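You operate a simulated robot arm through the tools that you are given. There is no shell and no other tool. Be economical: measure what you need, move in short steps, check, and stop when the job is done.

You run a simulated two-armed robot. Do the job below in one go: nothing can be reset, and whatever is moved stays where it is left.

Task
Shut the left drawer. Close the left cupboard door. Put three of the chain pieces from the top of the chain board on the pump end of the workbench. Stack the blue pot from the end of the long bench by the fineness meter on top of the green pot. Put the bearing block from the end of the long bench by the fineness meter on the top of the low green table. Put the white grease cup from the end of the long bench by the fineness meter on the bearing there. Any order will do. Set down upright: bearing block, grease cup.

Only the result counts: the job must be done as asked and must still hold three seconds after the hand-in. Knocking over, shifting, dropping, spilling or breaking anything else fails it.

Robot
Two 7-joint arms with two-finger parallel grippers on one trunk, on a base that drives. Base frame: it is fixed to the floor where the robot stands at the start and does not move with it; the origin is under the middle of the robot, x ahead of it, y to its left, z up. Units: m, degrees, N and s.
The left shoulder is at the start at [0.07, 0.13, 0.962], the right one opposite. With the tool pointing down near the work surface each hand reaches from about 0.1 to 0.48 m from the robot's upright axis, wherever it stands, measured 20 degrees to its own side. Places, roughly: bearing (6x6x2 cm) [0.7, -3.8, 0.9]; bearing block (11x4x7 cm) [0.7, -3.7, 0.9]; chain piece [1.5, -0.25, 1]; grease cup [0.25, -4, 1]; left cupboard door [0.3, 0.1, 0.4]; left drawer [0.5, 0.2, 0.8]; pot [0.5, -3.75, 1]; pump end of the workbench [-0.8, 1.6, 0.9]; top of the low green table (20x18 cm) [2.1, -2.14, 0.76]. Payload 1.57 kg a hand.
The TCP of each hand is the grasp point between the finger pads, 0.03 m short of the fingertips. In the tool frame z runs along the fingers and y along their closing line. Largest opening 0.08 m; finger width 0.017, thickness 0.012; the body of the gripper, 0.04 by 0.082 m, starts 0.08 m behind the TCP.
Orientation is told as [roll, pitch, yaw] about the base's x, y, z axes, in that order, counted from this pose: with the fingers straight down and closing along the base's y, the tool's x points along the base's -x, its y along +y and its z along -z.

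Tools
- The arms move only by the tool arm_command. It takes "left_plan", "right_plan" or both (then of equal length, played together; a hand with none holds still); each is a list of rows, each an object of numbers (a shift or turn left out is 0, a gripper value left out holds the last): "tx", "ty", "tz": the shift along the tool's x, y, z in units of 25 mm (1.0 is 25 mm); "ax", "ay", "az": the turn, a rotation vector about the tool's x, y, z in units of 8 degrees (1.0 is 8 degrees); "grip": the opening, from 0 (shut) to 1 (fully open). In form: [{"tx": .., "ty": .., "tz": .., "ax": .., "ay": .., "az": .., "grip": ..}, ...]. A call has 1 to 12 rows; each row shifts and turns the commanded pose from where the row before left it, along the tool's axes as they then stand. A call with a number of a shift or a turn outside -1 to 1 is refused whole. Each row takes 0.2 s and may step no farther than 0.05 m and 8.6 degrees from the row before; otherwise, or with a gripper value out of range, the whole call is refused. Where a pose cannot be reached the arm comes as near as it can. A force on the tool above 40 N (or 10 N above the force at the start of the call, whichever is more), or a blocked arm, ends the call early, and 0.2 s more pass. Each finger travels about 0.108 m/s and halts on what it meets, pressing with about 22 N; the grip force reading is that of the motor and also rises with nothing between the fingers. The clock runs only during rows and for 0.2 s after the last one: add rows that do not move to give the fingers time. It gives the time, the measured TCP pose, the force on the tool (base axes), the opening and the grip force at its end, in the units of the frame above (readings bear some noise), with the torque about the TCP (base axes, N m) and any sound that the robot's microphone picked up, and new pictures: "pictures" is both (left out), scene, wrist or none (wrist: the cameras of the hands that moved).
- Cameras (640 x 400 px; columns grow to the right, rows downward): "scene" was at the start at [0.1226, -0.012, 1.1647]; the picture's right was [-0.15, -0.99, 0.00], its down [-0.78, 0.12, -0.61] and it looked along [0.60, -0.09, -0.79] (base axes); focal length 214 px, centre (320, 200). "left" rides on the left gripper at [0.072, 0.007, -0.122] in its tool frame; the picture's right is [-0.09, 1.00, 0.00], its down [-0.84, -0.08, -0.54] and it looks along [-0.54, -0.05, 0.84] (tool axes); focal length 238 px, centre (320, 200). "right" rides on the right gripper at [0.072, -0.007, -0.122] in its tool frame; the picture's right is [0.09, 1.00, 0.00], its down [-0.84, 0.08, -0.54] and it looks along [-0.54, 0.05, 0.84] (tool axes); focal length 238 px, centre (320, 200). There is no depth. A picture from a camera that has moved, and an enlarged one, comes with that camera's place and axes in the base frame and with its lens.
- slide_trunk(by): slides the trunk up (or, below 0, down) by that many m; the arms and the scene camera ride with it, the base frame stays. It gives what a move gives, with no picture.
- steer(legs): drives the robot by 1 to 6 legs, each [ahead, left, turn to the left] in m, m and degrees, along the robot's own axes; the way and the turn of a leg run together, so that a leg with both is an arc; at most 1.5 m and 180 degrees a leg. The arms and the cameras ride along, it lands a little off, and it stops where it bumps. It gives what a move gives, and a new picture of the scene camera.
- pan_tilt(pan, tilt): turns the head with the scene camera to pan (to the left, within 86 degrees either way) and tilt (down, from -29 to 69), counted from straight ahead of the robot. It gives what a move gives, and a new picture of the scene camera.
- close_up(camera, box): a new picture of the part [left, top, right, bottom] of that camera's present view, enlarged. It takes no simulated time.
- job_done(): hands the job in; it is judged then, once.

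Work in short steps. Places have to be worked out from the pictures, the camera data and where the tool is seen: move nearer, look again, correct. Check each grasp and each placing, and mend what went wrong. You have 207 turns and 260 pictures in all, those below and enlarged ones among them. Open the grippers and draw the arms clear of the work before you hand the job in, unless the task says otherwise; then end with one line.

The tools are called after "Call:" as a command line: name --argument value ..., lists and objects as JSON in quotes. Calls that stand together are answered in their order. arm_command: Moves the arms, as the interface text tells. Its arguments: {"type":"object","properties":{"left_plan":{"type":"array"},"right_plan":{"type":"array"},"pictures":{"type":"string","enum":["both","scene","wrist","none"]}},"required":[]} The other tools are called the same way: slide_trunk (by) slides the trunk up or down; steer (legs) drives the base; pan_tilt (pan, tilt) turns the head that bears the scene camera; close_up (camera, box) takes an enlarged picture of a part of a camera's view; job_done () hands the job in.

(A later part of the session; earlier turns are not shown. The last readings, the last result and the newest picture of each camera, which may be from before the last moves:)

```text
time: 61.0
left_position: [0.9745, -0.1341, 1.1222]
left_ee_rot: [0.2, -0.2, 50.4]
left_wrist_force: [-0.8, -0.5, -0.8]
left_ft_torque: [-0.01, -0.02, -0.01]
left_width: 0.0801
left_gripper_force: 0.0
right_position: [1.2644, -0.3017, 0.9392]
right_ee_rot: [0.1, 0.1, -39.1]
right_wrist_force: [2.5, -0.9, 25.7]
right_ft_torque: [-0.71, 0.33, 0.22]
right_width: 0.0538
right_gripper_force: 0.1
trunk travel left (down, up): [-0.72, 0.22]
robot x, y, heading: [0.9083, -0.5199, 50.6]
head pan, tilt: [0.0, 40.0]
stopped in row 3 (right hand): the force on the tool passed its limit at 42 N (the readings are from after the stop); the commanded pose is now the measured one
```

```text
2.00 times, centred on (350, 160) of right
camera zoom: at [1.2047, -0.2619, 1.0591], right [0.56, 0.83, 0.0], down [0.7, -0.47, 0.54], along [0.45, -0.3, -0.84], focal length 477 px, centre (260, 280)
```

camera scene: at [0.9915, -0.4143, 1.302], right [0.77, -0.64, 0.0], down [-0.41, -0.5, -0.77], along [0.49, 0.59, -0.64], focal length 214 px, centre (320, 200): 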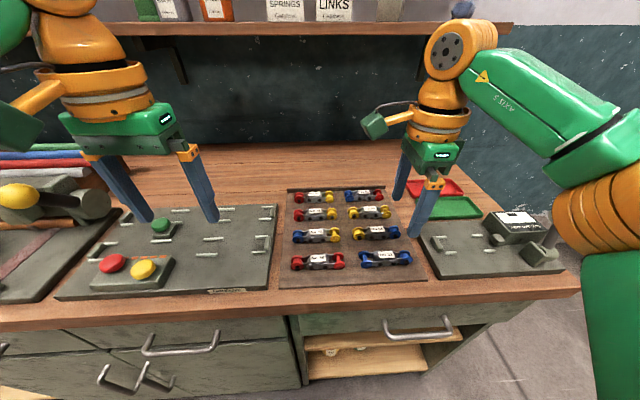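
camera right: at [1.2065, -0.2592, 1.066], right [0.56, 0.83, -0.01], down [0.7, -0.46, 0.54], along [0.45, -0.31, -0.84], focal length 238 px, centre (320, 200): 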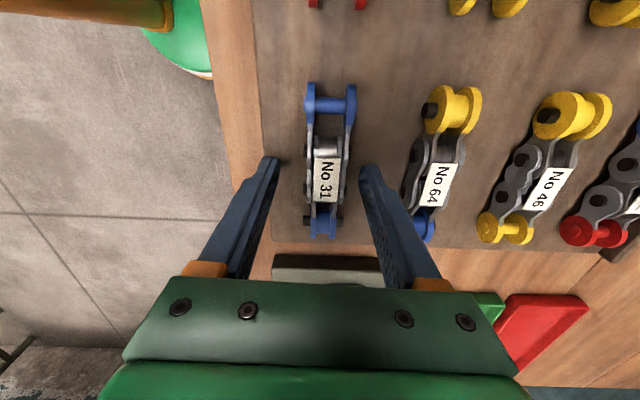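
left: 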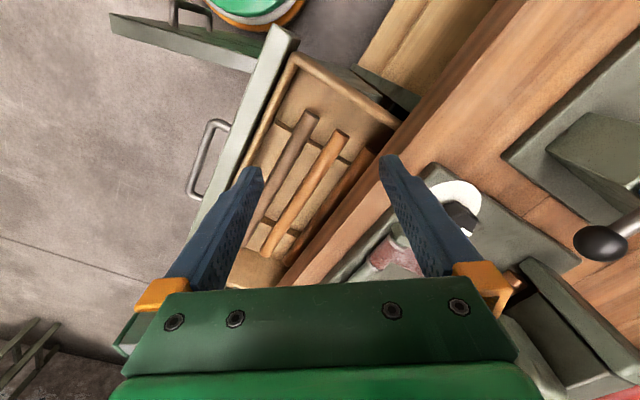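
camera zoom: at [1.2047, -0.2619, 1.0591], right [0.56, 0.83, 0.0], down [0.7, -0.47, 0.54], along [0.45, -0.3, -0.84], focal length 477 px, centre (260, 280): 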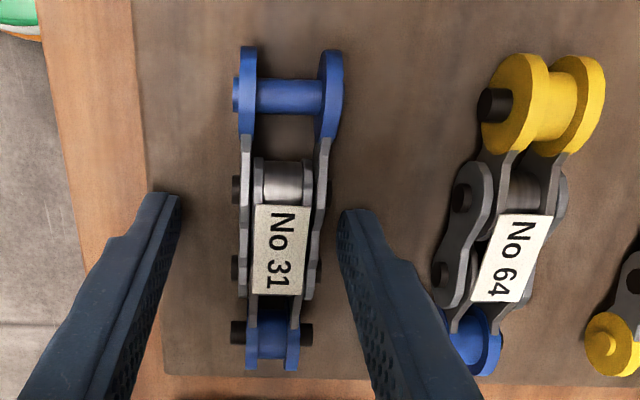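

Fingertips touched the board at TCP z 0.939. Raise 2 mm and close on the piece.

Call:
arm_command --right_plan '[{"tz": -0.1}, {"grip": 0}, {}, {}, {}]' --pictures "none"

Call:
arm_command --right_plan '[{"tz": -1}, {"tz": -1}, {"tz": -1}, {"tz": -1}, {"tz": -1}, {"tz": -1}, {}]' --pictures "both"

```text
time: 62.2
left_position: [0.9778, -0.13, 1.1206]
left_ee_rot: [0.1, 0.1, 50.6]
left_wrist_force: [-0.2, 0.1, -0.8]
left_ft_torque: [-0.03, 0.02, 0.03]
left_width: 0.0798
left_gripper_force: 0.1
right_position: [1.2651, -0.2975, 0.9381]
right_ee_rot: [-0.1, 0.0, -39.1]
right_wrist_force: [5.6, 5.2, 15.7]
right_ft_torque: [0.46, -0.39, 0.03]
right_width: 0.0297
right_gripper_force: 22.3
trunk travel left (down, up): [-0.72, 0.22]
robot x, y, heading: [0.9067, -0.5182, 50.8]
head pan, tilt: [0.0, 40.0]
```

```text
time: 63.8
left_position: [0.9796, -0.1315, 1.1204]
left_ee_rot: [0.1, 0.0, 50.5]
left_wrist_force: [-0.4, 0.4, 0.4]
left_ft_torque: [0.0, 0.01, 0.01]
left_width: 0.0797
left_gripper_force: 0.0
right_position: [1.2673, -0.2988, 1.0866]
right_ee_rot: [-0.3, 0.1, -39.1]
right_wrist_force: [-0.2, -0.4, 0.1]
right_ft_torque: [0.02, 0.01, 0.01]
right_width: 0.0
right_gripper_force: 21.4
trunk travel left (down, up): [-0.72, 0.22]
robot x, y, heading: [0.9054, -0.5135, 50.5]
head pan, tilt: [0.0, 40.0]
camera scene: at [0.9919, -0.4141, 1.3019], right [0.77, -0.64, 0.0], down [-0.41, -0.5, -0.77], along [0.49, 0.59, -0.64], focal length 214 px, centre (320, 200)
camera right: at [1.2083, -0.2586, 1.2087], right [0.56, 0.83, 0.0], down [0.7, -0.47, 0.54], along [0.45, -0.3, -0.84], focal length 238 px, centre (320, 200)
```

scene: 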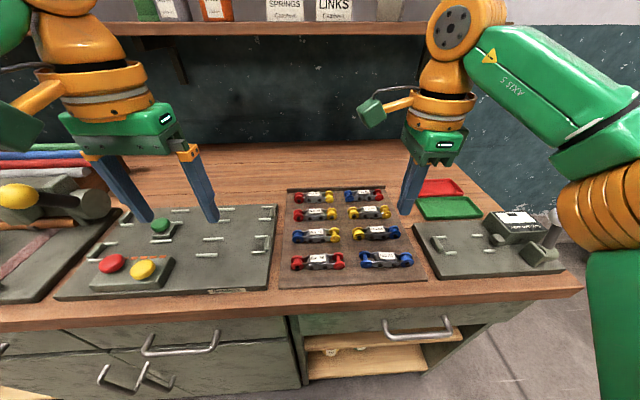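
right: 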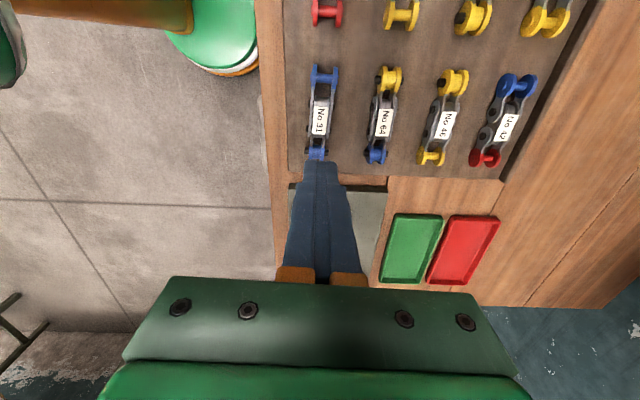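

The fingers closed at 3 cm but slipped off on lifting. I'll retry from slightly higher off the board, close, and lift slowly while checking the width.

Call:
arm_command --right_plan '[{"grip": 0.68}, {"tz": 1}, {"tz": 1}, {"tz": 1}, {"tz": 1}, {"tz": 1}, {"tz": 0.75}, {}]' --pictures "none"

Call:
arm_command --right_plan '[{"grip": 0}, {}, {}, {}]' --pictures "wrist"

Call:
close_up --camera "right" --box '[220, 60, 420, 260]'

```text
time: 65.6
left_position: [0.9792, -0.131, 1.1206]
left_ee_rot: [0.1, 0.1, 50.6]
left_wrist_force: [0.0, 0.0, 0.7]
left_ft_torque: [-0.03, 0.01, 0.01]
left_width: 0.0797
left_gripper_force: 0.1
right_position: [1.2662, -0.3001, 0.9431]
right_ee_rot: [-0.2, 0.1, -39.1]
right_wrist_force: [-0.4, 0.3, -0.3]
right_ft_torque: [0.02, 0.01, -0.02]
right_width: 0.054
right_gripper_force: 0.1
trunk travel left (down, up): [-0.72, 0.22]
robot x, y, heading: [0.9063, -0.5181, 50.4]
head pan, tilt: [0.0, 40.0]
```

```text
time: 66.6
left_position: [0.9791, -0.1314, 1.1207]
left_ee_rot: [0.0, 0.1, 50.5]
left_wrist_force: [0.0, -0.2, -0.1]
left_ft_torque: [0.03, -0.02, 0.02]
left_width: 0.0799
left_gripper_force: 0.1
right_position: [1.2669, -0.2994, 0.9446]
right_ee_rot: [-0.3, 0.0, -39.1]
right_wrist_force: [-0.6, 0.2, 0.0]
right_ft_torque: [0.04, -0.01, -0.01]
right_width: 0.0295
right_gripper_force: 22.5
trunk travel left (down, up): [-0.72, 0.22]
robot x, y, heading: [0.9054, -0.5199, 50.7]
head pan, tilt: [0.0, 40.0]
camera right: at [1.2074, -0.2599, 1.0656], right [0.56, 0.83, 0.0], down [0.7, -0.47, 0.54], along [0.45, -0.3, -0.84], focal length 238 px, centre (320, 200)
```

right: 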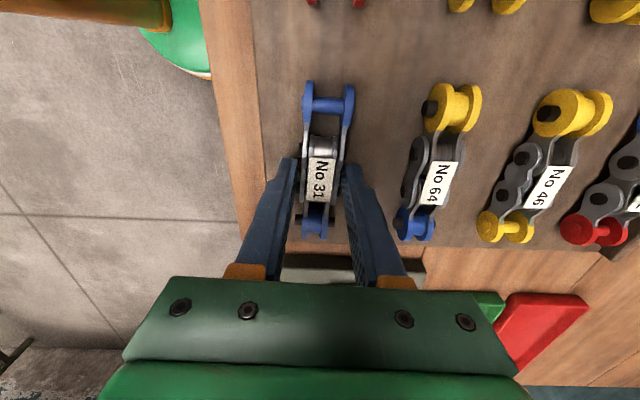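

```text
2.00 times, centred on (320, 160) of right
camera zoom: at [1.2074, -0.2599, 1.0656], right [0.56, 0.83, 0.0], down [0.7, -0.47, 0.54], along [0.45, -0.3, -0.84], focal length 477 px, centre (320, 280)
```

zoom: 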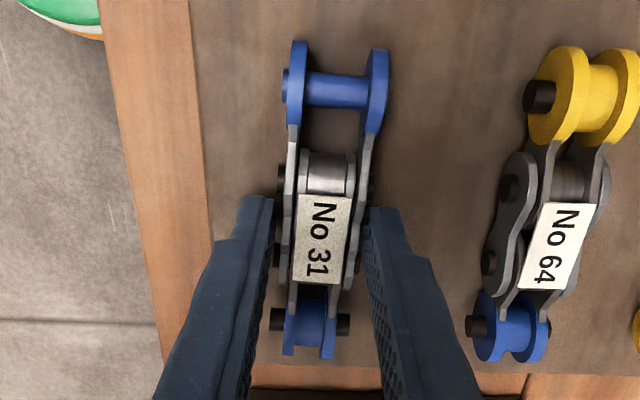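

Width 0.0295 at 22 N: it is held. I lift very slowly by 2 cm and check.

Call:
arm_command --right_plan '[{"tz": -0.15}, {"tz": -0.15}, {"tz": -0.15}, {"tz": -0.15}, {"tz": -0.2}, {}]' --pictures "wrist"

```text
time: 68.0
left_position: [0.9793, -0.1304, 1.1205]
left_ee_rot: [0.1, 0.1, 50.4]
left_wrist_force: [-0.4, -0.1, 0.1]
left_ft_torque: [-0.02, 0.02, 0.01]
left_width: 0.0801
left_gripper_force: 0.1
right_position: [1.2658, -0.2994, 0.9648]
right_ee_rot: [-0.3, 0.1, -39.1]
right_wrist_force: [0.6, 0.2, -1.4]
right_ft_torque: [-0.01, 0.0, 0.02]
right_width: 0.0296
right_gripper_force: 22.0
trunk travel left (down, up): [-0.72, 0.22]
robot x, y, heading: [0.908, -0.5167, 50.4]
head pan, tilt: [0.0, 40.0]
camera right: at [1.2074, -0.2595, 1.0858], right [0.56, 0.83, 0.0], down [0.7, -0.47, 0.54], along [0.45, -0.3, -0.84], focal length 238 px, centre (320, 200)
```

right: 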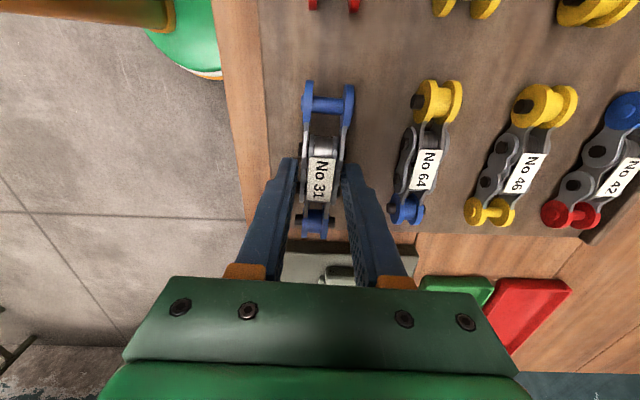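

It is held and lifting. I raise it on, and meanwhile turn the left hand 90° and bring it a bit forward for the second piece (No 35).

Call:
arm_command --right_plan '[{"tz": -0.5}, {"tz": -0.5}, {"tz": -0.6}, {"tz": -0.6}, {"tz": -0.6}, {"tz": -0.6}, {"tz": -0.6}, {"tz": -0.6}, {"tz": -0.6}, {"tz": -0.6}, {"tz": -0.6}, {}]' --left_plan '[{"az": -1, "tx": -0.5}, {"az": -1, "tx": -0.5}, {"az": -1}, {"az": -1}, {"az": -1}, {"az": -1}, {"az": -1}, {"az": -1}, {"az": -1}, {"az": -1}, {"az": -1}, {"az": -0.25}]' --pictures "scene"

```text
time: 70.6
left_position: [0.9935, -0.1103, 1.1208]
left_ee_rot: [0.2, -0.1, 140.6]
left_wrist_force: [0.1, -0.6, 0.5]
left_ft_torque: [0.01, -0.02, -0.02]
left_width: 0.0801
left_gripper_force: 0.1
right_position: [1.2672, -0.2981, 1.1251]
right_ee_rot: [-0.1, 0.2, -39.2]
right_wrist_force: [0.3, -0.7, -2.2]
right_ft_torque: [-0.05, 0.0, -0.01]
right_width: 0.0297
right_gripper_force: 21.9
trunk travel left (down, up): [-0.72, 0.22]
robot x, y, heading: [0.9052, -0.5201, 50.7]
head pan, tilt: [0.0, 40.0]
camera scene: at [0.9923, -0.414, 1.3019], right [0.77, -0.64, 0.0], down [-0.41, -0.5, -0.77], along [0.49, 0.59, -0.64], focal length 214 px, centre (320, 200)
```

scene: 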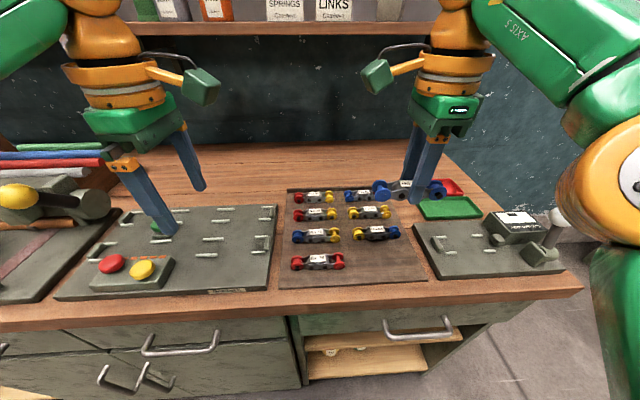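

Right hand holds No 31 clear at z 1.125. I drive right 0.19 so the left hand comes over No 35, and lower it part way.

Call:
steer --legs '[[0, -0.19, 0]]'

Call:
arm_command --left_plan '[{"tz": 0.8, "ty": -0.5, "grip": 0.68}, {"tz": 0.8}, {"tz": 0.8}, {}]' --pictures "wrist"

```text
time: 72.1
left_position: [1.1357, -0.2281, 1.1212]
left_ee_rot: [0.1, 0.1, 140.8]
left_wrist_force: [1.2, -0.5, -0.3]
left_ft_torque: [-0.06, -0.03, -0.02]
left_width: 0.0801
left_gripper_force: 0.1
right_position: [1.4114, -0.4157, 1.1256]
right_ee_rot: [-0.2, 0.0, -38.9]
right_wrist_force: [0.6, -0.1, -1.9]
right_ft_torque: [-0.02, -0.03, -0.02]
right_width: 0.0293
right_gripper_force: 22.7
trunk travel left (down, up): [-0.72, 0.22]
robot x, y, heading: [1.0543, -0.6392, 50.5]
head pan, tilt: [0.0, 40.0]
camera scene: at [1.1352, -0.5317, 1.3019], right [0.77, -0.63, 0.0], down [-0.41, -0.5, -0.77], along [0.49, 0.59, -0.64], focal length 214 px, centre (320, 200)
```

scene: 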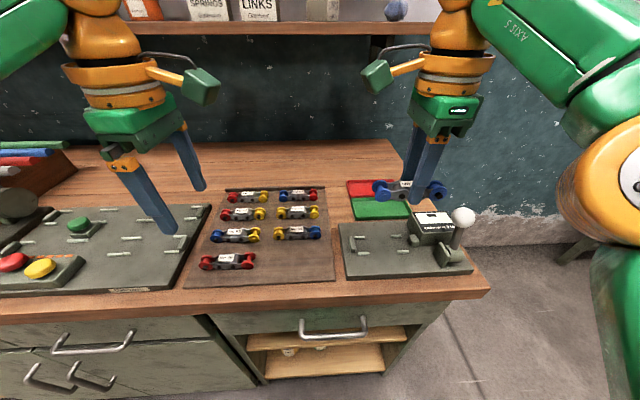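

```text
time: 73.1
left_position: [1.1449, -0.2213, 1.0611]
left_ee_rot: [0.2, -0.1, 140.6]
left_wrist_force: [0.1, 1.3, -0.2]
left_ft_torque: [-0.01, -0.03, 0.0]
left_width: 0.0545
left_gripper_force: 0.1
right_position: [1.4129, -0.4183, 1.1244]
right_ee_rot: [-0.1, 0.1, -38.9]
right_wrist_force: [-0.5, -0.3, -2.3]
right_ft_torque: [-0.01, 0.01, 0.01]
right_width: 0.0296
right_gripper_force: 21.8
trunk travel left (down, up): [-0.72, 0.22]
robot x, y, heading: [1.0512, -0.6385, 50.7]
head pan, tilt: [0.0, 40.0]
camera left: at [1.1963, -0.2731, 1.1823], right [-0.7, -0.71, 0.0], down [-0.6, 0.59, 0.54], along [-0.39, 0.38, -0.84], focal length 238 px, centre (320, 200)
```

left: 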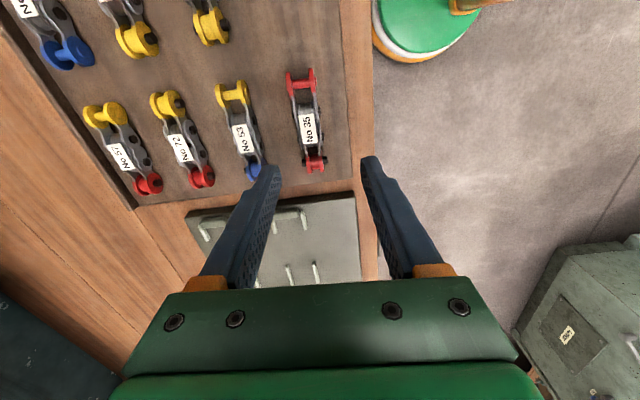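

No 35 is centred at about [1.154,-0.216], tilted 4° from the hand. I align and descend to z≈0.944.

Call:
arm_command --left_plan '[{"tx": 0.15, "ty": -0.38, "az": -0.5}, {"tz": 1}, {"tz": 1}, {"tz": 1}, {"tz": 0.9}, {"tz": 0.8}, {}]' --pictures "wrist"

```text
time: 74.7
left_position: [1.1533, -0.2175, 0.9431]
left_ee_rot: [0.1, -0.2, 144.6]
left_wrist_force: [0.4, -0.5, 0.4]
left_ft_torque: [-0.01, 0.02, -0.02]
left_width: 0.0545
left_gripper_force: 0.0
right_position: [1.4119, -0.4174, 1.1245]
right_ee_rot: [-0.1, 0.1, -38.9]
right_wrist_force: [0.5, 0.5, -2.1]
right_ft_torque: [0.0, 0.02, 0.0]
right_width: 0.0297
right_gripper_force: 22.1
trunk travel left (down, up): [-0.72, 0.22]
robot x, y, heading: [1.0498, -0.6346, 50.5]
head pan, tilt: [0.0, 40.0]
camera left: at [1.2078, -0.2642, 1.0658], right [-0.65, -0.76, 0.0], down [-0.64, 0.55, 0.54], along [-0.41, 0.35, -0.84], focal length 238 px, centre (320, 200)
```

left: 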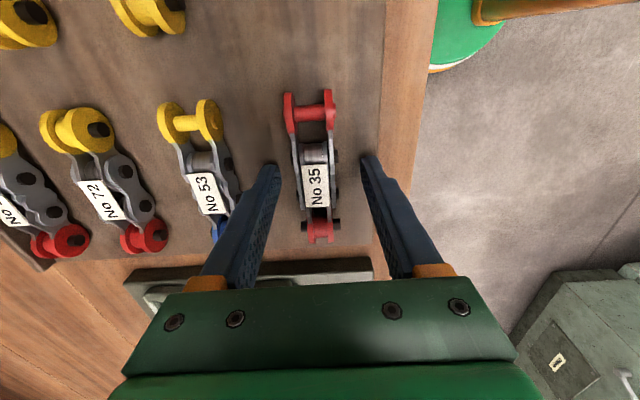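

Well straddled. Close, wait, then lift slowly.

Call:
arm_command --left_plan '[{"grip": 0}, {}, {}, {}, {"tz": -0.15}, {"tz": -0.15}, {"tz": -0.15}, {"tz": -0.2}, {"tz": -0.3}, {"tz": -0.4}, {"tz": -0.5}, {"tz": -0.5}]' --pictures "wrist"

```text
time: 77.3
left_position: [1.1549, -0.2155, 1.0038]
left_ee_rot: [0.0, -0.1, 144.7]
left_wrist_force: [0.2, -0.7, -2.0]
left_ft_torque: [0.01, 0.01, 0.0]
left_width: 0.0299
left_gripper_force: 21.7
right_position: [1.4126, -0.4175, 1.1249]
right_ee_rot: [-0.1, 0.1, -38.9]
right_wrist_force: [0.0, 0.5, -2.3]
right_ft_torque: [-0.03, 0.04, 0.0]
right_width: 0.0296
right_gripper_force: 22.5
trunk travel left (down, up): [-0.72, 0.22]
robot x, y, heading: [1.0514, -0.6378, 50.6]
head pan, tilt: [0.0, 40.0]
camera left: at [1.209, -0.2629, 1.1245], right [-0.65, -0.76, 0.0], down [-0.64, 0.55, 0.54], along [-0.41, 0.35, -0.84], focal length 238 px, centre (320, 200)
```

left: 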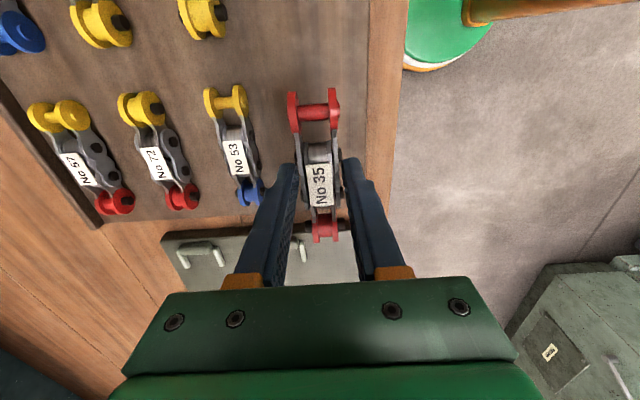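

Both pieces held. Lift, back away from the bench, and strafe left toward the pump end.

Call:
arm_command --left_plan '[{"tz": -0.6}, {"tz": -0.8}, {"tz": -0.8}, {"tz": -0.8}, {"tz": -0.8}, {"tz": -0.8}, {}]' --pictures "none"

Call:
steer --legs '[[-0.45, 0, 0], [0, 1.35, 0]]'

Call:
pan_tilt --pan 60 --tilt 25

```text
time: 78.9
left_position: [1.1544, -0.2127, 1.1171]
left_ee_rot: [0.1, -0.1, 144.7]
left_wrist_force: [-0.6, -0.4, -3.2]
left_ft_torque: [-0.01, -0.04, -0.01]
left_width: 0.0297
left_gripper_force: 22.2
right_position: [1.4121, -0.4159, 1.1247]
right_ee_rot: [-0.2, 0.1, -38.9]
right_wrist_force: [0.7, -0.1, -1.7]
right_ft_torque: [-0.03, 0.0, 0.0]
right_width: 0.0296
right_gripper_force: 22.6
trunk travel left (down, up): [-0.72, 0.22]
robot x, y, heading: [1.0557, -0.6365, 50.7]
head pan, tilt: [0.0, 40.0]
```

```text
time: 88.0
left_position: [-0.1631, 0.2793, 1.1169]
left_ee_rot: [0.1, -0.1, 144.3]
left_wrist_force: [0.1, 0.1, -2.3]
left_ft_torque: [-0.02, -0.03, -0.04]
left_width: 0.0296
left_gripper_force: 21.7
right_position: [0.0926, 0.0755, 1.1246]
right_ee_rot: [-0.2, 0.2, -39.4]
right_wrist_force: [-0.7, 0.4, -2.5]
right_ft_torque: [0.0, -0.02, 0.0]
right_width: 0.0294
right_gripper_force: 22.3
trunk travel left (down, up): [-0.72, 0.22]
robot x, y, heading: [-0.2658, -0.1448, 50.4]
head pan, tilt: [0.0, 40.0]
camera scene: at [-0.1822, -0.0391, 1.3018], right [0.77, -0.64, 0.0], down [-0.41, -0.49, -0.77], along [0.49, 0.59, -0.64], focal length 214 px, centre (320, 200)
```

scene: 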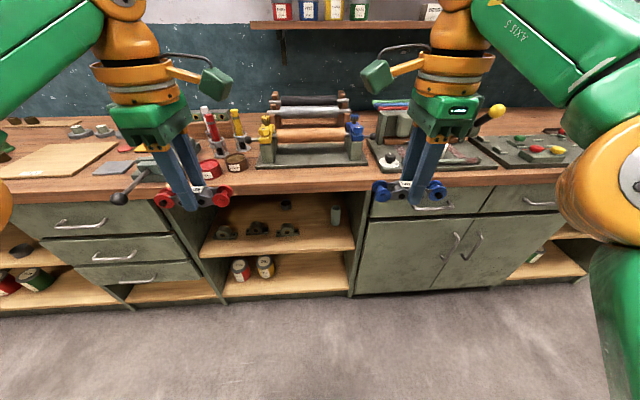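

```text
time: 89.3
left_position: [-0.163, 0.2799, 1.1178]
left_ee_rot: [0.2, -0.1, 144.3]
left_wrist_force: [0.1, -0.3, -2.2]
left_ft_torque: [0.0, -0.01, 0.03]
left_width: 0.0295
left_gripper_force: 21.6
right_position: [0.0929, 0.075, 1.1244]
right_ee_rot: [-0.2, 0.1, -39.3]
right_wrist_force: [1.1, 0.7, -1.2]
right_ft_torque: [0.0, -0.01, -0.03]
right_width: 0.0297
right_gripper_force: 22.3
trunk travel left (down, up): [-0.72, 0.22]
robot x, y, heading: [-0.2679, -0.1432, 49.9]
head pan, tilt: [60.0, 25.0]
camera scene: at [-0.2687, -0.0177, 1.3252], right [0.94, 0.35, 0.0], down [0.15, -0.4, -0.91], along [-0.31, 0.85, -0.42], focal length 214 px, centre (320, 200)
```

scene: 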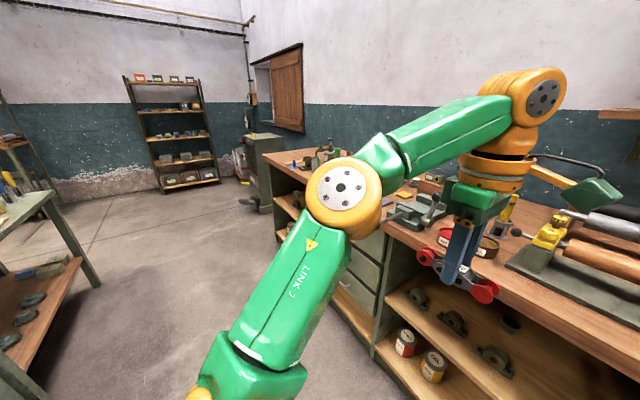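

The way left is clear along the bench. I go 0.85 m further left and look at the pump end.

Call:
steer --legs '[[-0.05, 0.85, 0.5]]'

Call:
pan_tilt --pan 25 --tilt 35

```text
time: 93.8
left_position: [-0.8472, 0.7849, 1.1179]
left_ee_rot: [0.0, -0.2, 144.3]
left_wrist_force: [-0.1, -0.4, -2.3]
left_ft_torque: [-0.02, 0.04, -0.05]
left_width: 0.0294
left_gripper_force: 21.8
right_position: [-0.5905, 0.5809, 1.124]
right_ee_rot: [-0.3, 0.1, -39.3]
right_wrist_force: [0.3, 0.5, -2.1]
right_ft_torque: [0.02, -0.02, 0.0]
right_width: 0.0297
right_gripper_force: 22.2
trunk travel left (down, up): [-0.72, 0.22]
robot x, y, heading: [-0.9512, 0.3609, 50.3]
head pan, tilt: [60.0, 25.0]
camera scene: at [-0.9529, 0.487, 1.3252], right [0.94, 0.35, 0.0], down [0.15, -0.4, -0.91], along [-0.31, 0.85, -0.42], focal length 214 px, centre (320, 200)
```

scene: 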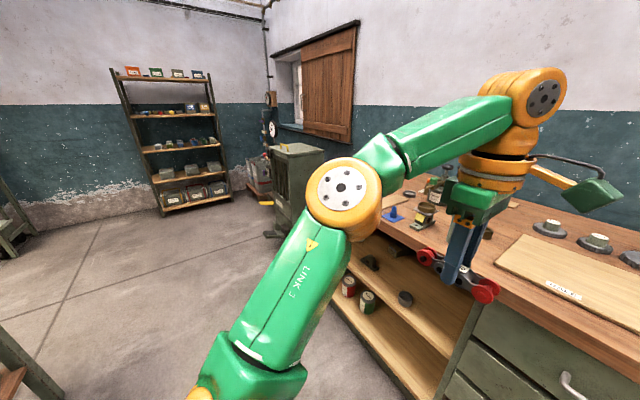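

```text
time: 94.8
left_position: [-0.8482, 0.7853, 1.1171]
left_ee_rot: [0.0, -0.1, 144.3]
left_wrist_force: [0.1, 0.3, -2.2]
left_ft_torque: [-0.01, 0.01, 0.02]
left_width: 0.0296
left_gripper_force: 22.0
right_position: [-0.5907, 0.5815, 1.1251]
right_ee_rot: [-0.2, 0.0, -39.3]
right_wrist_force: [0.3, -0.1, -1.7]
right_ft_torque: [-0.01, 0.01, 0.02]
right_width: 0.0299
right_gripper_force: 22.3
trunk travel left (down, up): [-0.72, 0.22]
robot x, y, heading: [-0.9519, 0.3621, 50.4]
head pan, tilt: [25.0, 35.0]
camera scene: at [-0.8994, 0.4862, 1.3094], right [0.97, -0.25, 0.0], down [-0.15, -0.56, -0.82], along [0.21, 0.79, -0.57], focal length 214 px, centre (320, 200)
```

scene: 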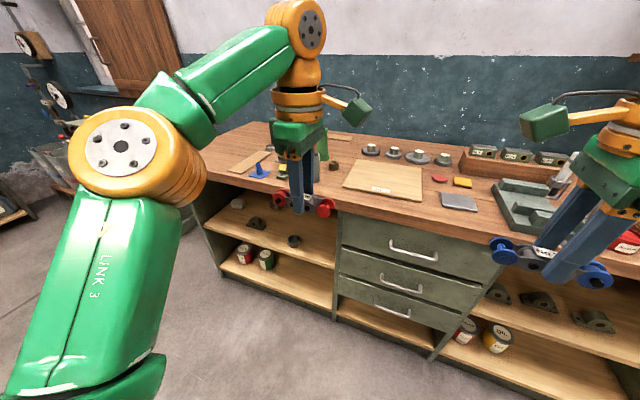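

I zoom in on the bench end to see free surface and labels.

Call:
close_up --camera "scene" --box '[190, 110, 510, 270]'

Call:
steer --legs '[[-0.05, 0.55, 0]]'

Call:
pan_tilt --pan 0 --tilt 35

```text
2.00 times, centred on (350, 190) of scene
camera zoom: at [-0.8994, 0.4862, 1.3094], right [0.97, -0.25, 0.0], down [-0.15, -0.56, -0.82], along [0.21, 0.79, -0.57], focal length 429 px, centre (260, 220)
```

zoom: 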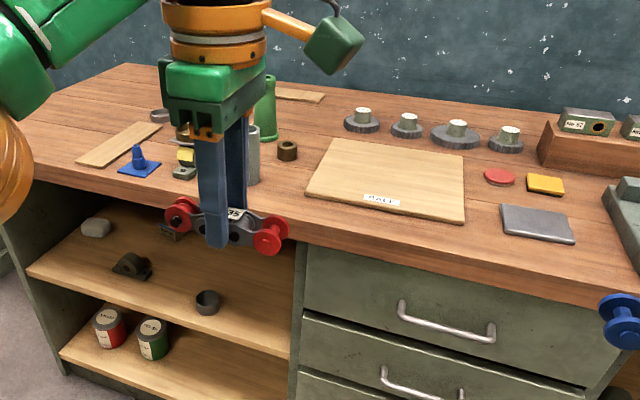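

```text
time: 98.0
left_position: [-1.3032, 1.1066, 1.1177]
left_ee_rot: [0.0, -0.2, 143.6]
left_wrist_force: [-0.7, -0.4, -1.8]
left_ft_torque: [0.0, 0.02, -0.01]
left_width: 0.0297
left_gripper_force: 21.6
right_position: [-1.0484, 0.8985, 1.1241]
right_ee_rot: [-0.3, 0.2, -40.0]
right_wrist_force: [0.6, -0.8, -2.3]
right_ft_torque: [-0.02, 0.02, 0.01]
right_width: 0.0296
right_gripper_force: 21.5
trunk travel left (down, up): [-0.72, 0.22]
robot x, y, heading: [-1.4152, 0.6852, 49.4]
head pan, tilt: [25.0, 35.0]
camera scene: at [-1.3577, 0.8072, 1.3094], right [0.96, -0.27, 0.0], down [-0.15, -0.55, -0.82], along [0.22, 0.79, -0.57], focal length 214 px, centre (320, 200)
```

scene: 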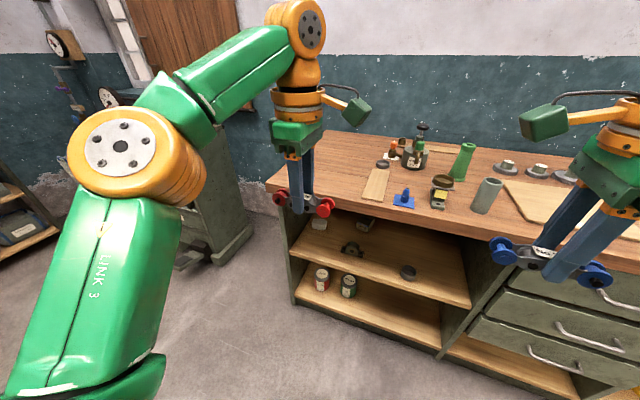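

```text
time: 98.9
left_position: [-1.3047, 1.1057, 1.1171]
left_ee_rot: [0.1, 0.0, 143.6]
left_wrist_force: [-0.2, 0.4, -2.0]
left_ft_torque: [-0.04, 0.0, -0.01]
left_width: 0.0298
left_gripper_force: 22.2
right_position: [-1.0499, 0.8985, 1.1235]
right_ee_rot: [-0.2, 0.2, -39.9]
right_wrist_force: [0.1, 0.3, -1.9]
right_ft_torque: [-0.01, 0.03, 0.0]
right_width: 0.0296
right_gripper_force: 22.2
trunk travel left (down, up): [-0.72, 0.22]
robot x, y, heading: [-1.4152, 0.6833, 49.4]
head pan, tilt: [0.0, 35.0]
camera scene: at [-1.3252, 0.7902, 1.3094], right [0.76, -0.65, 0.0], down [-0.37, -0.44, -0.82], along [0.53, 0.62, -0.57], focal length 214 px, centre (320, 200)
```

scene: 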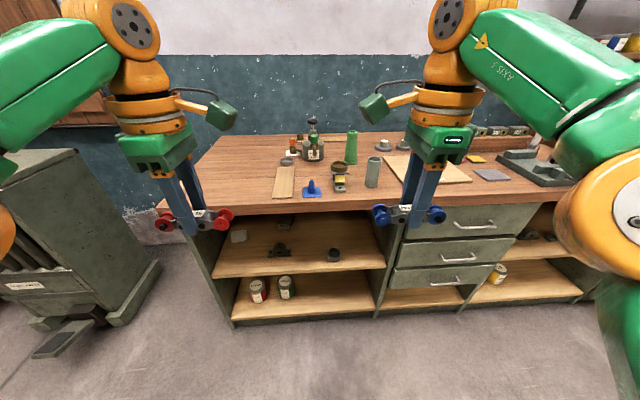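

The free wood at the bench's end, left of the small plank, is where I'll set them (about [-1.03,1.57] for the first). I raise the right hand for clearance over the bottles and drive closer.

Call:
arm_command --right_plan '[{"tz": -0.8}, {"tz": -0.8}, {"tz": -0.8}, {"tz": -0.8}, {}]' --pictures "none"

Call:
steer --legs '[[0.38, 0.1, 1]]'

```text
time: 100.1
left_position: [-1.3043, 1.107, 1.1176]
left_ee_rot: [0.2, -0.2, 143.6]
left_wrist_force: [1.0, 0.6, -1.6]
left_ft_torque: [0.02, 0.0, -0.02]
left_width: 0.0297
left_gripper_force: 22.2
right_position: [-1.0708, 0.8704, 1.157]
right_ee_rot: [0.1, 0.1, -40.0]
right_wrist_force: [-0.4, -0.5, -1.8]
right_ft_torque: [0.0, -0.02, 0.01]
right_width: 0.0294
right_gripper_force: 21.5
right hand out of reach, approached as far as the arm can: row 1, 2, 3, 4
trunk travel left (down, up): [-0.72, 0.22]
robot x, y, heading: [-1.4127, 0.6881, 49.7]
head pan, tilt: [0.0, 35.0]
```

```text
time: 102.6
left_position: [-1.1516, 1.4609, 1.1182]
left_ee_rot: [0.0, -0.1, 144.9]
left_wrist_force: [0.3, -0.6, -1.5]
left_ft_torque: [-0.01, 0.0, 0.05]
left_width: 0.0297
left_gripper_force: 22.0
right_position: [-0.9146, 1.229, 1.1559]
right_ee_rot: [0.1, 0.1, -38.6]
right_wrist_force: [-0.4, -0.3, -1.5]
right_ft_torque: [0.02, 0.01, -0.01]
right_width: 0.0298
right_gripper_force: 21.9
trunk travel left (down, up): [-0.72, 0.22]
robot x, y, heading: [-1.2515, 1.038, 51.1]
head pan, tilt: [0.0, 35.0]
camera scene: at [-1.1666, 1.1429, 1.3096], right [0.78, -0.63, 0.0], down [-0.36, -0.44, -0.82], along [0.52, 0.64, -0.57], focal length 214 px, centre (320, 200)
```

scene: 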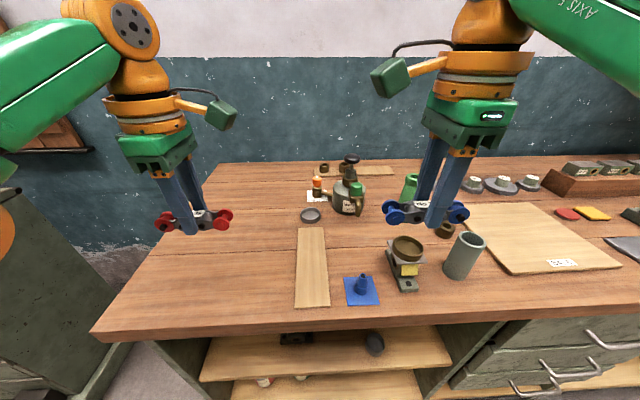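

Move ahead 0.08 and lower the left piece toward [-1.10,1.58].

Call:
steer --legs '[[0.08, 0.035, 0]]'

Call:
arm_command --left_plan '[{"ty": -0.8, "tz": 0.6}, {"ty": -0.8, "tz": 0.8}, {"tz": 0.9}, {"tz": 0.9}, {"tz": 0.9}, {"tz": 0.9}, {"tz": 0.8}, {"tz": 0.8}, {}]' --pictures "both"

```text
time: 103.7
left_position: [-1.1307, 1.5408, 1.1191]
left_ee_rot: [0.0, -0.2, 144.9]
left_wrist_force: [-1.0, -0.6, -1.8]
left_ft_torque: [0.02, 0.01, 0.02]
left_width: 0.0296
left_gripper_force: 21.5
right_position: [-0.8915, 1.3106, 1.1586]
right_ee_rot: [0.3, 0.3, -38.7]
right_wrist_force: [-0.1, -0.3, -1.5]
right_ft_torque: [0.03, 0.0, -0.02]
right_width: 0.0296
right_gripper_force: 21.7
trunk travel left (down, up): [-0.72, 0.22]
robot x, y, heading: [-1.2279, 1.12, 51.0]
head pan, tilt: [0.0, 35.0]
camera scene: at [-1.144, 1.223, 1.3099], right [0.78, -0.63, 0.0], down [-0.36, -0.44, -0.82], along [0.52, 0.64, -0.57], focal length 214 px, centre (320, 200)
```

scene: 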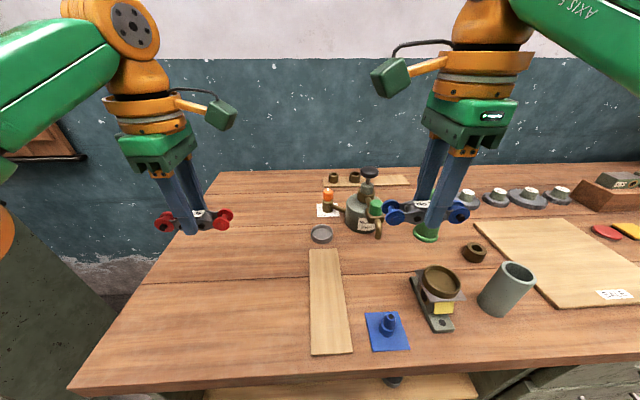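

```text
time: 105.7
left_position: [-1.1062, 1.5763, 0.9535]
left_ee_rot: [0.1, -0.1, 144.8]
left_wrist_force: [0.4, 0.9, -1.8]
left_ft_torque: [0.02, 0.0, 0.0]
left_width: 0.0292
left_gripper_force: 22.0
right_position: [-0.891, 1.3145, 1.1565]
right_ee_rot: [0.0, 0.2, -38.8]
right_wrist_force: [-0.2, -0.1, -2.6]
right_ft_torque: [-0.01, 0.0, -0.03]
right_width: 0.0294
right_gripper_force: 21.8
trunk travel left (down, up): [-0.72, 0.22]
robot x, y, heading: [-1.231, 1.1212, 50.6]
head pan, tilt: [0.0, 35.0]
camera scene: at [-1.1427, 1.2276, 1.3094], right [0.78, -0.63, 0.0], down [-0.36, -0.45, -0.82], along [0.52, 0.64, -0.57], focal length 214 px, centre (320, 200)
camera left: at [-1.0512, 1.5302, 1.0748], right [-0.65, -0.76, 0.0], down [-0.64, 0.54, 0.54], along [-0.41, 0.35, -0.84], focal length 238 px, centre (320, 200)
```

scene: 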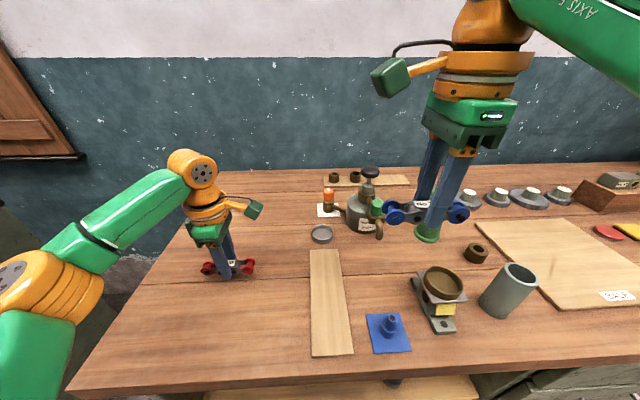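
left: 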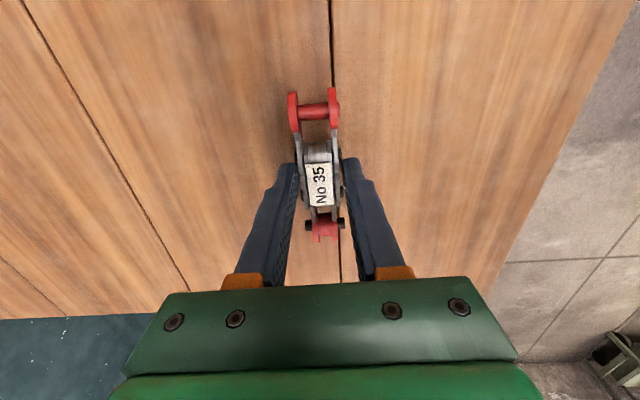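

The spot is free. Lower in small steps until it touches.

Call:
arm_command --left_plan '[{"tz": 0.15}, {"tz": 0.15}, {"tz": 0.1}, {"tz": 0.1}, {}]' --pictures "none"

```text
time: 106.8
left_position: [-1.1058, 1.5769, 0.9401]
left_ee_rot: [0.1, -0.1, 144.8]
left_wrist_force: [0.3, 0.5, -2.4]
left_ft_torque: [-0.02, 0.03, 0.01]
left_width: 0.0297
left_gripper_force: 22.3
right_position: [-0.8911, 1.3145, 1.1559]
right_ee_rot: [0.0, 0.2, -38.6]
right_wrist_force: [0.1, -0.3, -2.6]
right_ft_torque: [-0.03, -0.01, -0.03]
right_width: 0.0297
right_gripper_force: 21.7
trunk travel left (down, up): [-0.72, 0.22]
robot x, y, heading: [-1.2311, 1.1198, 50.8]
head pan, tilt: [0.0, 35.0]
```

Call:
arm_command --left_plan '[{"tz": 0.1}, {"tz": 0.1}, {"tz": 0.1}, {"tz": 0.1}, {}]' --pictures "none"

```text
time: 108.0
left_position: [-1.1067, 1.575, 0.9307]
left_ee_rot: [-0.1, -0.1, 145.0]
left_wrist_force: [1.7, 3.1, 16.7]
left_ft_torque: [0.01, -0.04, 0.03]
left_width: 0.0296
left_gripper_force: 21.9
right_position: [-0.8911, 1.3107, 1.1571]
right_ee_rot: [0.1, 0.1, -38.7]
right_wrist_force: [-0.1, -0.1, -1.8]
right_ft_torque: [0.03, 0.02, 0.0]
right_width: 0.0295
right_gripper_force: 21.5
trunk travel left (down, up): [-0.72, 0.22]
robot x, y, heading: [-1.228, 1.12, 50.9]
head pan, tilt: [0.0, 35.0]
```

Contact at z≈0.931. Open to 5.5 cm and lift away.

Call:
arm_command --left_plan '[{"tz": -0.05}, {"grip": 0.65}, {}, {}, {"tz": -0.4}, {"tz": -0.8}, {"tz": -1}, {"tz": -1}, {"tz": -1}, {"tz": -1}, {"tz": -1}, {"tz": -1, "ty": 0.9}]' --pictures "scene"

```text
time: 110.7
left_position: [-1.1213, 1.557, 1.112]
left_ee_rot: [-0.1, 0.0, 144.7]
left_wrist_force: [-0.2, 0.6, 0.6]
left_ft_torque: [0.0, -0.02, 0.0]
left_width: 0.0519
left_gripper_force: 0.1
right_position: [-0.8932, 1.3131, 1.1582]
right_ee_rot: [0.0, 0.3, -38.7]
right_wrist_force: [-0.5, -0.8, -1.5]
right_ft_torque: [0.01, -0.01, 0.0]
right_width: 0.0297
right_gripper_force: 22.3
trunk travel left (down, up): [-0.72, 0.22]
robot x, y, heading: [-1.2253, 1.1198, 50.9]
head pan, tilt: [0.0, 35.0]
camera scene: at [-1.1446, 1.2258, 1.3097], right [0.78, -0.63, 0.0], down [-0.36, -0.44, -0.82], along [0.52, 0.64, -0.57], focal length 214 px, centre (320, 200)
```

scene: 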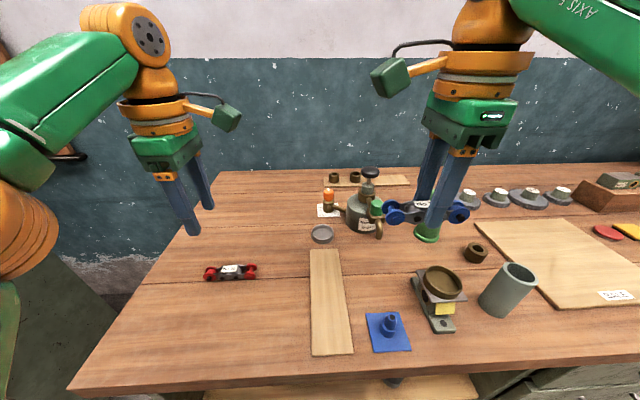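

No 35 stands on the bench end. Before strafing left with the right hand's piece, I check what is on my left.

Call:
pan_tilt --pan 80 --tilt 25

```text
time: 112.2
left_position: [-1.1203, 1.5599, 1.1098]
left_ee_rot: [0.1, 0.0, 144.9]
left_wrist_force: [1.0, -0.8, -0.5]
left_ft_torque: [0.02, 0.0, -0.01]
left_width: 0.0518
left_gripper_force: 0.0
right_position: [-0.8904, 1.3134, 1.1572]
right_ee_rot: [0.0, 0.2, -38.8]
right_wrist_force: [1.0, -1.1, -2.3]
right_ft_torque: [-0.01, 0.01, -0.01]
right_width: 0.0296
right_gripper_force: 22.3
trunk travel left (down, up): [-0.72, 0.22]
robot x, y, heading: [-1.2284, 1.1215, 51.0]
head pan, tilt: [80.0, 25.0]
camera scene: at [-1.2585, 1.2286, 1.3252], right [0.76, 0.65, 0.0], down [0.28, -0.32, -0.91], along [-0.59, 0.69, -0.42], focal length 214 px, centre (320, 200)
```

scene: 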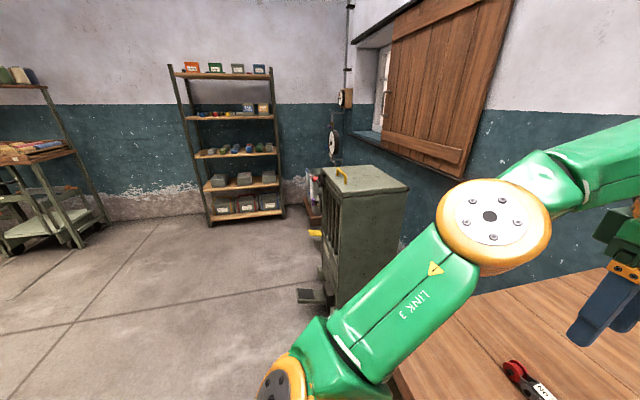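

There is room. Strafe left 0.33 to bring the right-hand piece to the bench end.

Call:
pan_tilt --pan 0 --tilt 45

Call:
steer --legs '[[-0.01, 0.33, 0]]'

```text
time: 113.7
left_position: [-1.1195, 1.5573, 1.112]
left_ee_rot: [0.1, -0.1, 144.9]
left_wrist_force: [-1.0, -0.7, -0.5]
left_ft_torque: [0.05, 0.03, 0.01]
left_width: 0.0521
left_gripper_force: 0.1
right_position: [-0.8903, 1.3145, 1.1576]
right_ee_rot: [-0.1, 0.2, -38.7]
right_wrist_force: [0.2, -0.1, -1.9]
right_ft_torque: [0.01, 0.02, -0.02]
right_width: 0.0297
right_gripper_force: 22.2
trunk travel left (down, up): [-0.72, 0.22]
robot x, y, heading: [-1.2282, 1.12, 50.9]
head pan, tilt: [0.0, 45.0]
camera scene: at [-1.1471, 1.222, 1.2946], right [0.78, -0.63, 0.0], down [-0.45, -0.55, -0.71], along [0.45, 0.55, -0.71], focal length 214 px, centre (320, 200)
```

scene: 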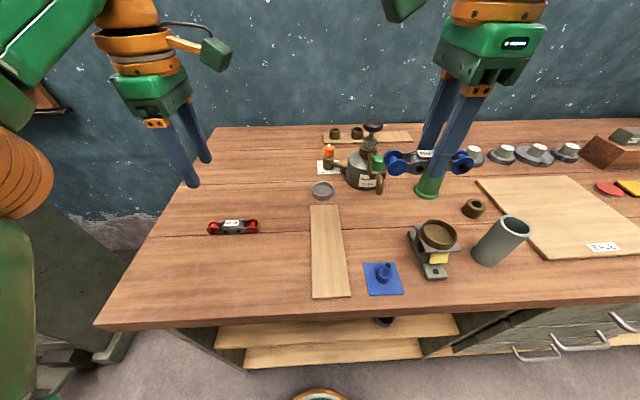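

```text
time: 115.9
left_position: [-1.3812, 1.7585, 1.1103]
left_ee_rot: [0.1, -0.3, 144.8]
left_wrist_force: [0.1, -0.7, -0.1]
left_ft_torque: [0.0, 0.04, 0.02]
left_width: 0.052
left_gripper_force: 0.0
right_position: [-1.1514, 1.5123, 1.1557]
right_ee_rot: [0.0, 0.3, -38.7]
right_wrist_force: [0.8, 0.3, -2.9]
right_ft_torque: [0.0, 0.0, 0.03]
right_width: 0.0298
right_gripper_force: 22.1
trunk travel left (down, up): [-0.72, 0.22]
robot x, y, heading: [-1.4932, 1.3238, 51.1]
head pan, tilt: [0.0, 45.0]
camera scene: at [-1.4077, 1.4215, 1.2946], right [0.77, -0.63, 0.0], down [-0.45, -0.55, -0.71], along [0.45, 0.55, -0.71], focal length 214 px, centre (320, 200)
```

scene: 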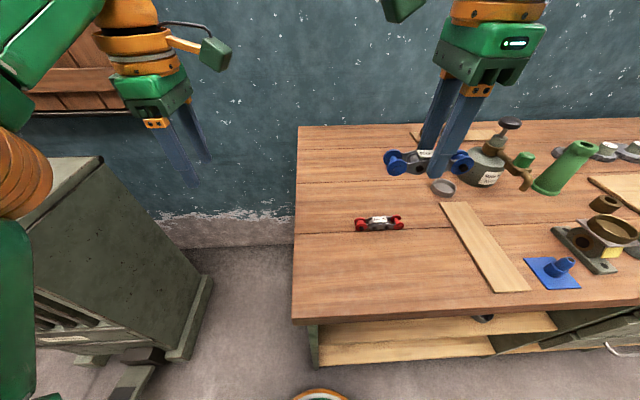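

The right hand is right over the target, about 8 cm in front of No 35. Lower it.

Call:
arm_command --right_plan '[{"tz": 0.9, "ty": -0.4}, {"tz": 0.9}, {"tz": 0.9}, {"tz": 0.9}, {"tz": 0.9}, {"tz": 0.9}, {"tz": 0.9}, {"tz": 0.9}, {"tz": 0.8}, {}]' --pictures "wrist"

```text
time: 118.1
left_position: [-1.381, 1.759, 1.1108]
left_ee_rot: [0.0, -0.1, 144.8]
left_wrist_force: [0.0, -0.4, -0.5]
left_ft_torque: [0.0, -0.01, -0.01]
left_width: 0.0519
left_gripper_force: 0.0
right_position: [-1.1595, 1.5072, 0.9583]
right_ee_rot: [0.0, 0.1, -38.9]
right_wrist_force: [-0.3, -0.1, -2.2]
right_ft_torque: [0.02, -0.01, 0.02]
right_width: 0.0294
right_gripper_force: 22.2
trunk travel left (down, up): [-0.72, 0.22]
robot x, y, heading: [-1.4861, 1.3195, 50.7]
head pan, tilt: [0.0, 45.0]
camera right: at [-1.219, 1.5454, 1.0788], right [0.55, 0.83, 0.0], down [0.7, -0.47, 0.54], along [0.45, -0.3, -0.84], focal length 238 px, centre (320, 200)
```

right: 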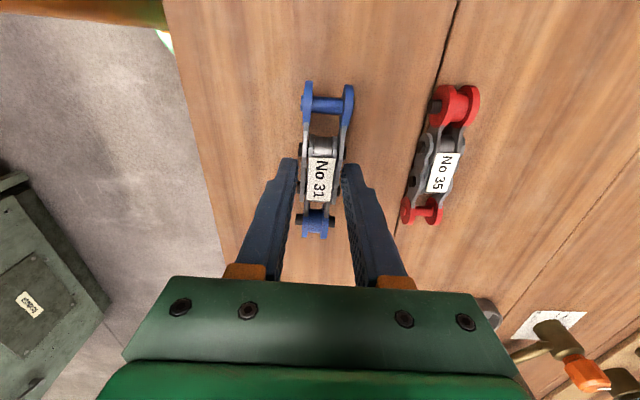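

Clear all round. Lower to touch, release, retreat.

Call:
arm_command --right_plan '[{"tz": 0.3}, {"tz": 0.3}, {"tz": 0.2}, {"tz": 0.1}, {"tz": 0.1}, {"tz": 0.08}, {}]' --pictures "none"

Call:
arm_command --right_plan '[{"grip": 0.6}, {}, {}, {"tz": -0.4}, {"tz": -0.8}, {"tz": -1}, {"tz": -1}, {"tz": -1}, {"tz": -1}, {"tz": -1}, {"tz": -1}, {}]' --pictures "scene"

```text
time: 119.7
left_position: [-1.3831, 1.7584, 1.1114]
left_ee_rot: [0.1, 0.0, 144.8]
left_wrist_force: [0.4, 0.4, -0.4]
left_ft_torque: [0.01, -0.03, 0.01]
left_width: 0.0519
left_gripper_force: 0.0
right_position: [-1.1602, 1.5049, 0.9304]
right_ee_rot: [0.2, 0.2, -38.8]
right_wrist_force: [2.6, 1.9, 16.2]
right_ft_torque: [0.01, 0.1, 0.01]
right_width: 0.0299
right_gripper_force: 22.5
trunk travel left (down, up): [-0.72, 0.22]
robot x, y, heading: [-1.4943, 1.321, 50.7]
head pan, tilt: [0.0, 45.0]
```

```text
time: 122.3
left_position: [-1.3824, 1.7587, 1.1097]
left_ee_rot: [0.2, -0.1, 144.7]
left_wrist_force: [-0.2, -0.6, 0.0]
left_ft_torque: [0.03, -0.04, 0.02]
left_width: 0.0522
left_gripper_force: 0.1
right_position: [-1.159, 1.5068, 1.111]
right_ee_rot: [0.0, 0.2, -38.8]
right_wrist_force: [0.3, -0.2, -0.9]
right_ft_torque: [0.0, -0.01, 0.0]
right_width: 0.0477
right_gripper_force: 0.0
trunk travel left (down, up): [-0.72, 0.22]
robot x, y, heading: [-1.4931, 1.3211, 50.6]
head pan, tilt: [0.0, 45.0]
camera scene: at [-1.4092, 1.4225, 1.2947], right [0.77, -0.63, 0.0], down [-0.45, -0.55, -0.71], along [0.45, 0.55, -0.71], focal length 214 px, centre (320, 200)
```

scene: 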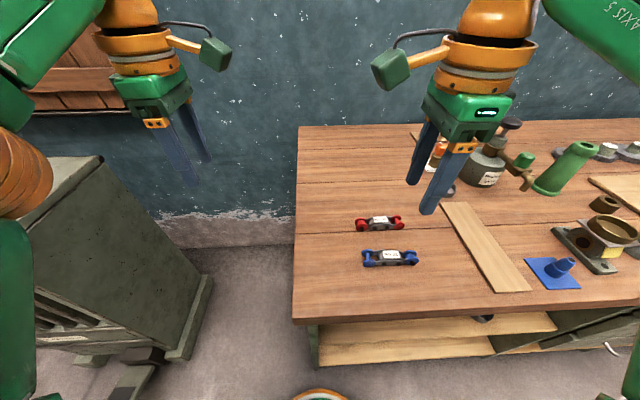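

Both placed well. Now back to the chain board for a third piece (No 64): back off and strafe right 3 m.

Call:
steer --legs '[[-0.42, 0, 0.3], [0, -1.5, 0], [0, -1.5, 0]]'

```text
time: 138.9
left_position: [0.6818, -0.4432, 1.1121]
left_ee_rot: [0.1, 0.0, 145.9]
left_wrist_force: [-0.3, -0.9, 0.6]
left_ft_torque: [0.03, -0.01, 0.04]
left_width: 0.0519
left_gripper_force: 0.0
right_position: [0.9073, -0.6908, 1.1111]
right_ee_rot: [0.0, 0.1, -37.8]
right_wrist_force: [0.0, -0.7, -0.2]
right_ft_torque: [0.0, 0.02, -0.01]
right_width: 0.0478
right_gripper_force: 0.0
trunk travel left (down, up): [-0.72, 0.22]
robot x, y, heading: [0.5805, -0.8832, 51.7]
head pan, tilt: [0.0, 45.0]
camera scene: at [0.6604, -0.7797, 1.2947], right [0.79, -0.62, 0.0], down [-0.44, -0.56, -0.71], along [0.44, 0.56, -0.71], focal length 214 px, centre (320, 200)
```

scene: 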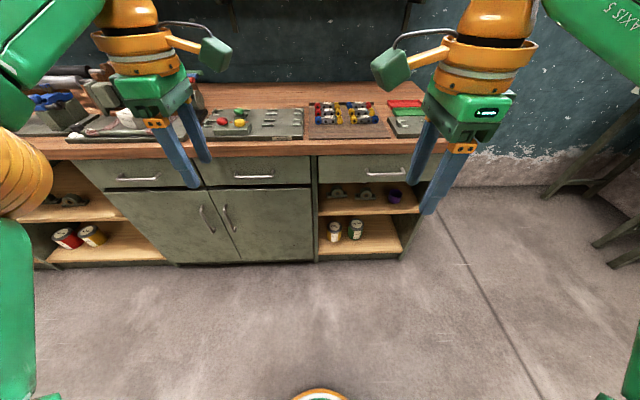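

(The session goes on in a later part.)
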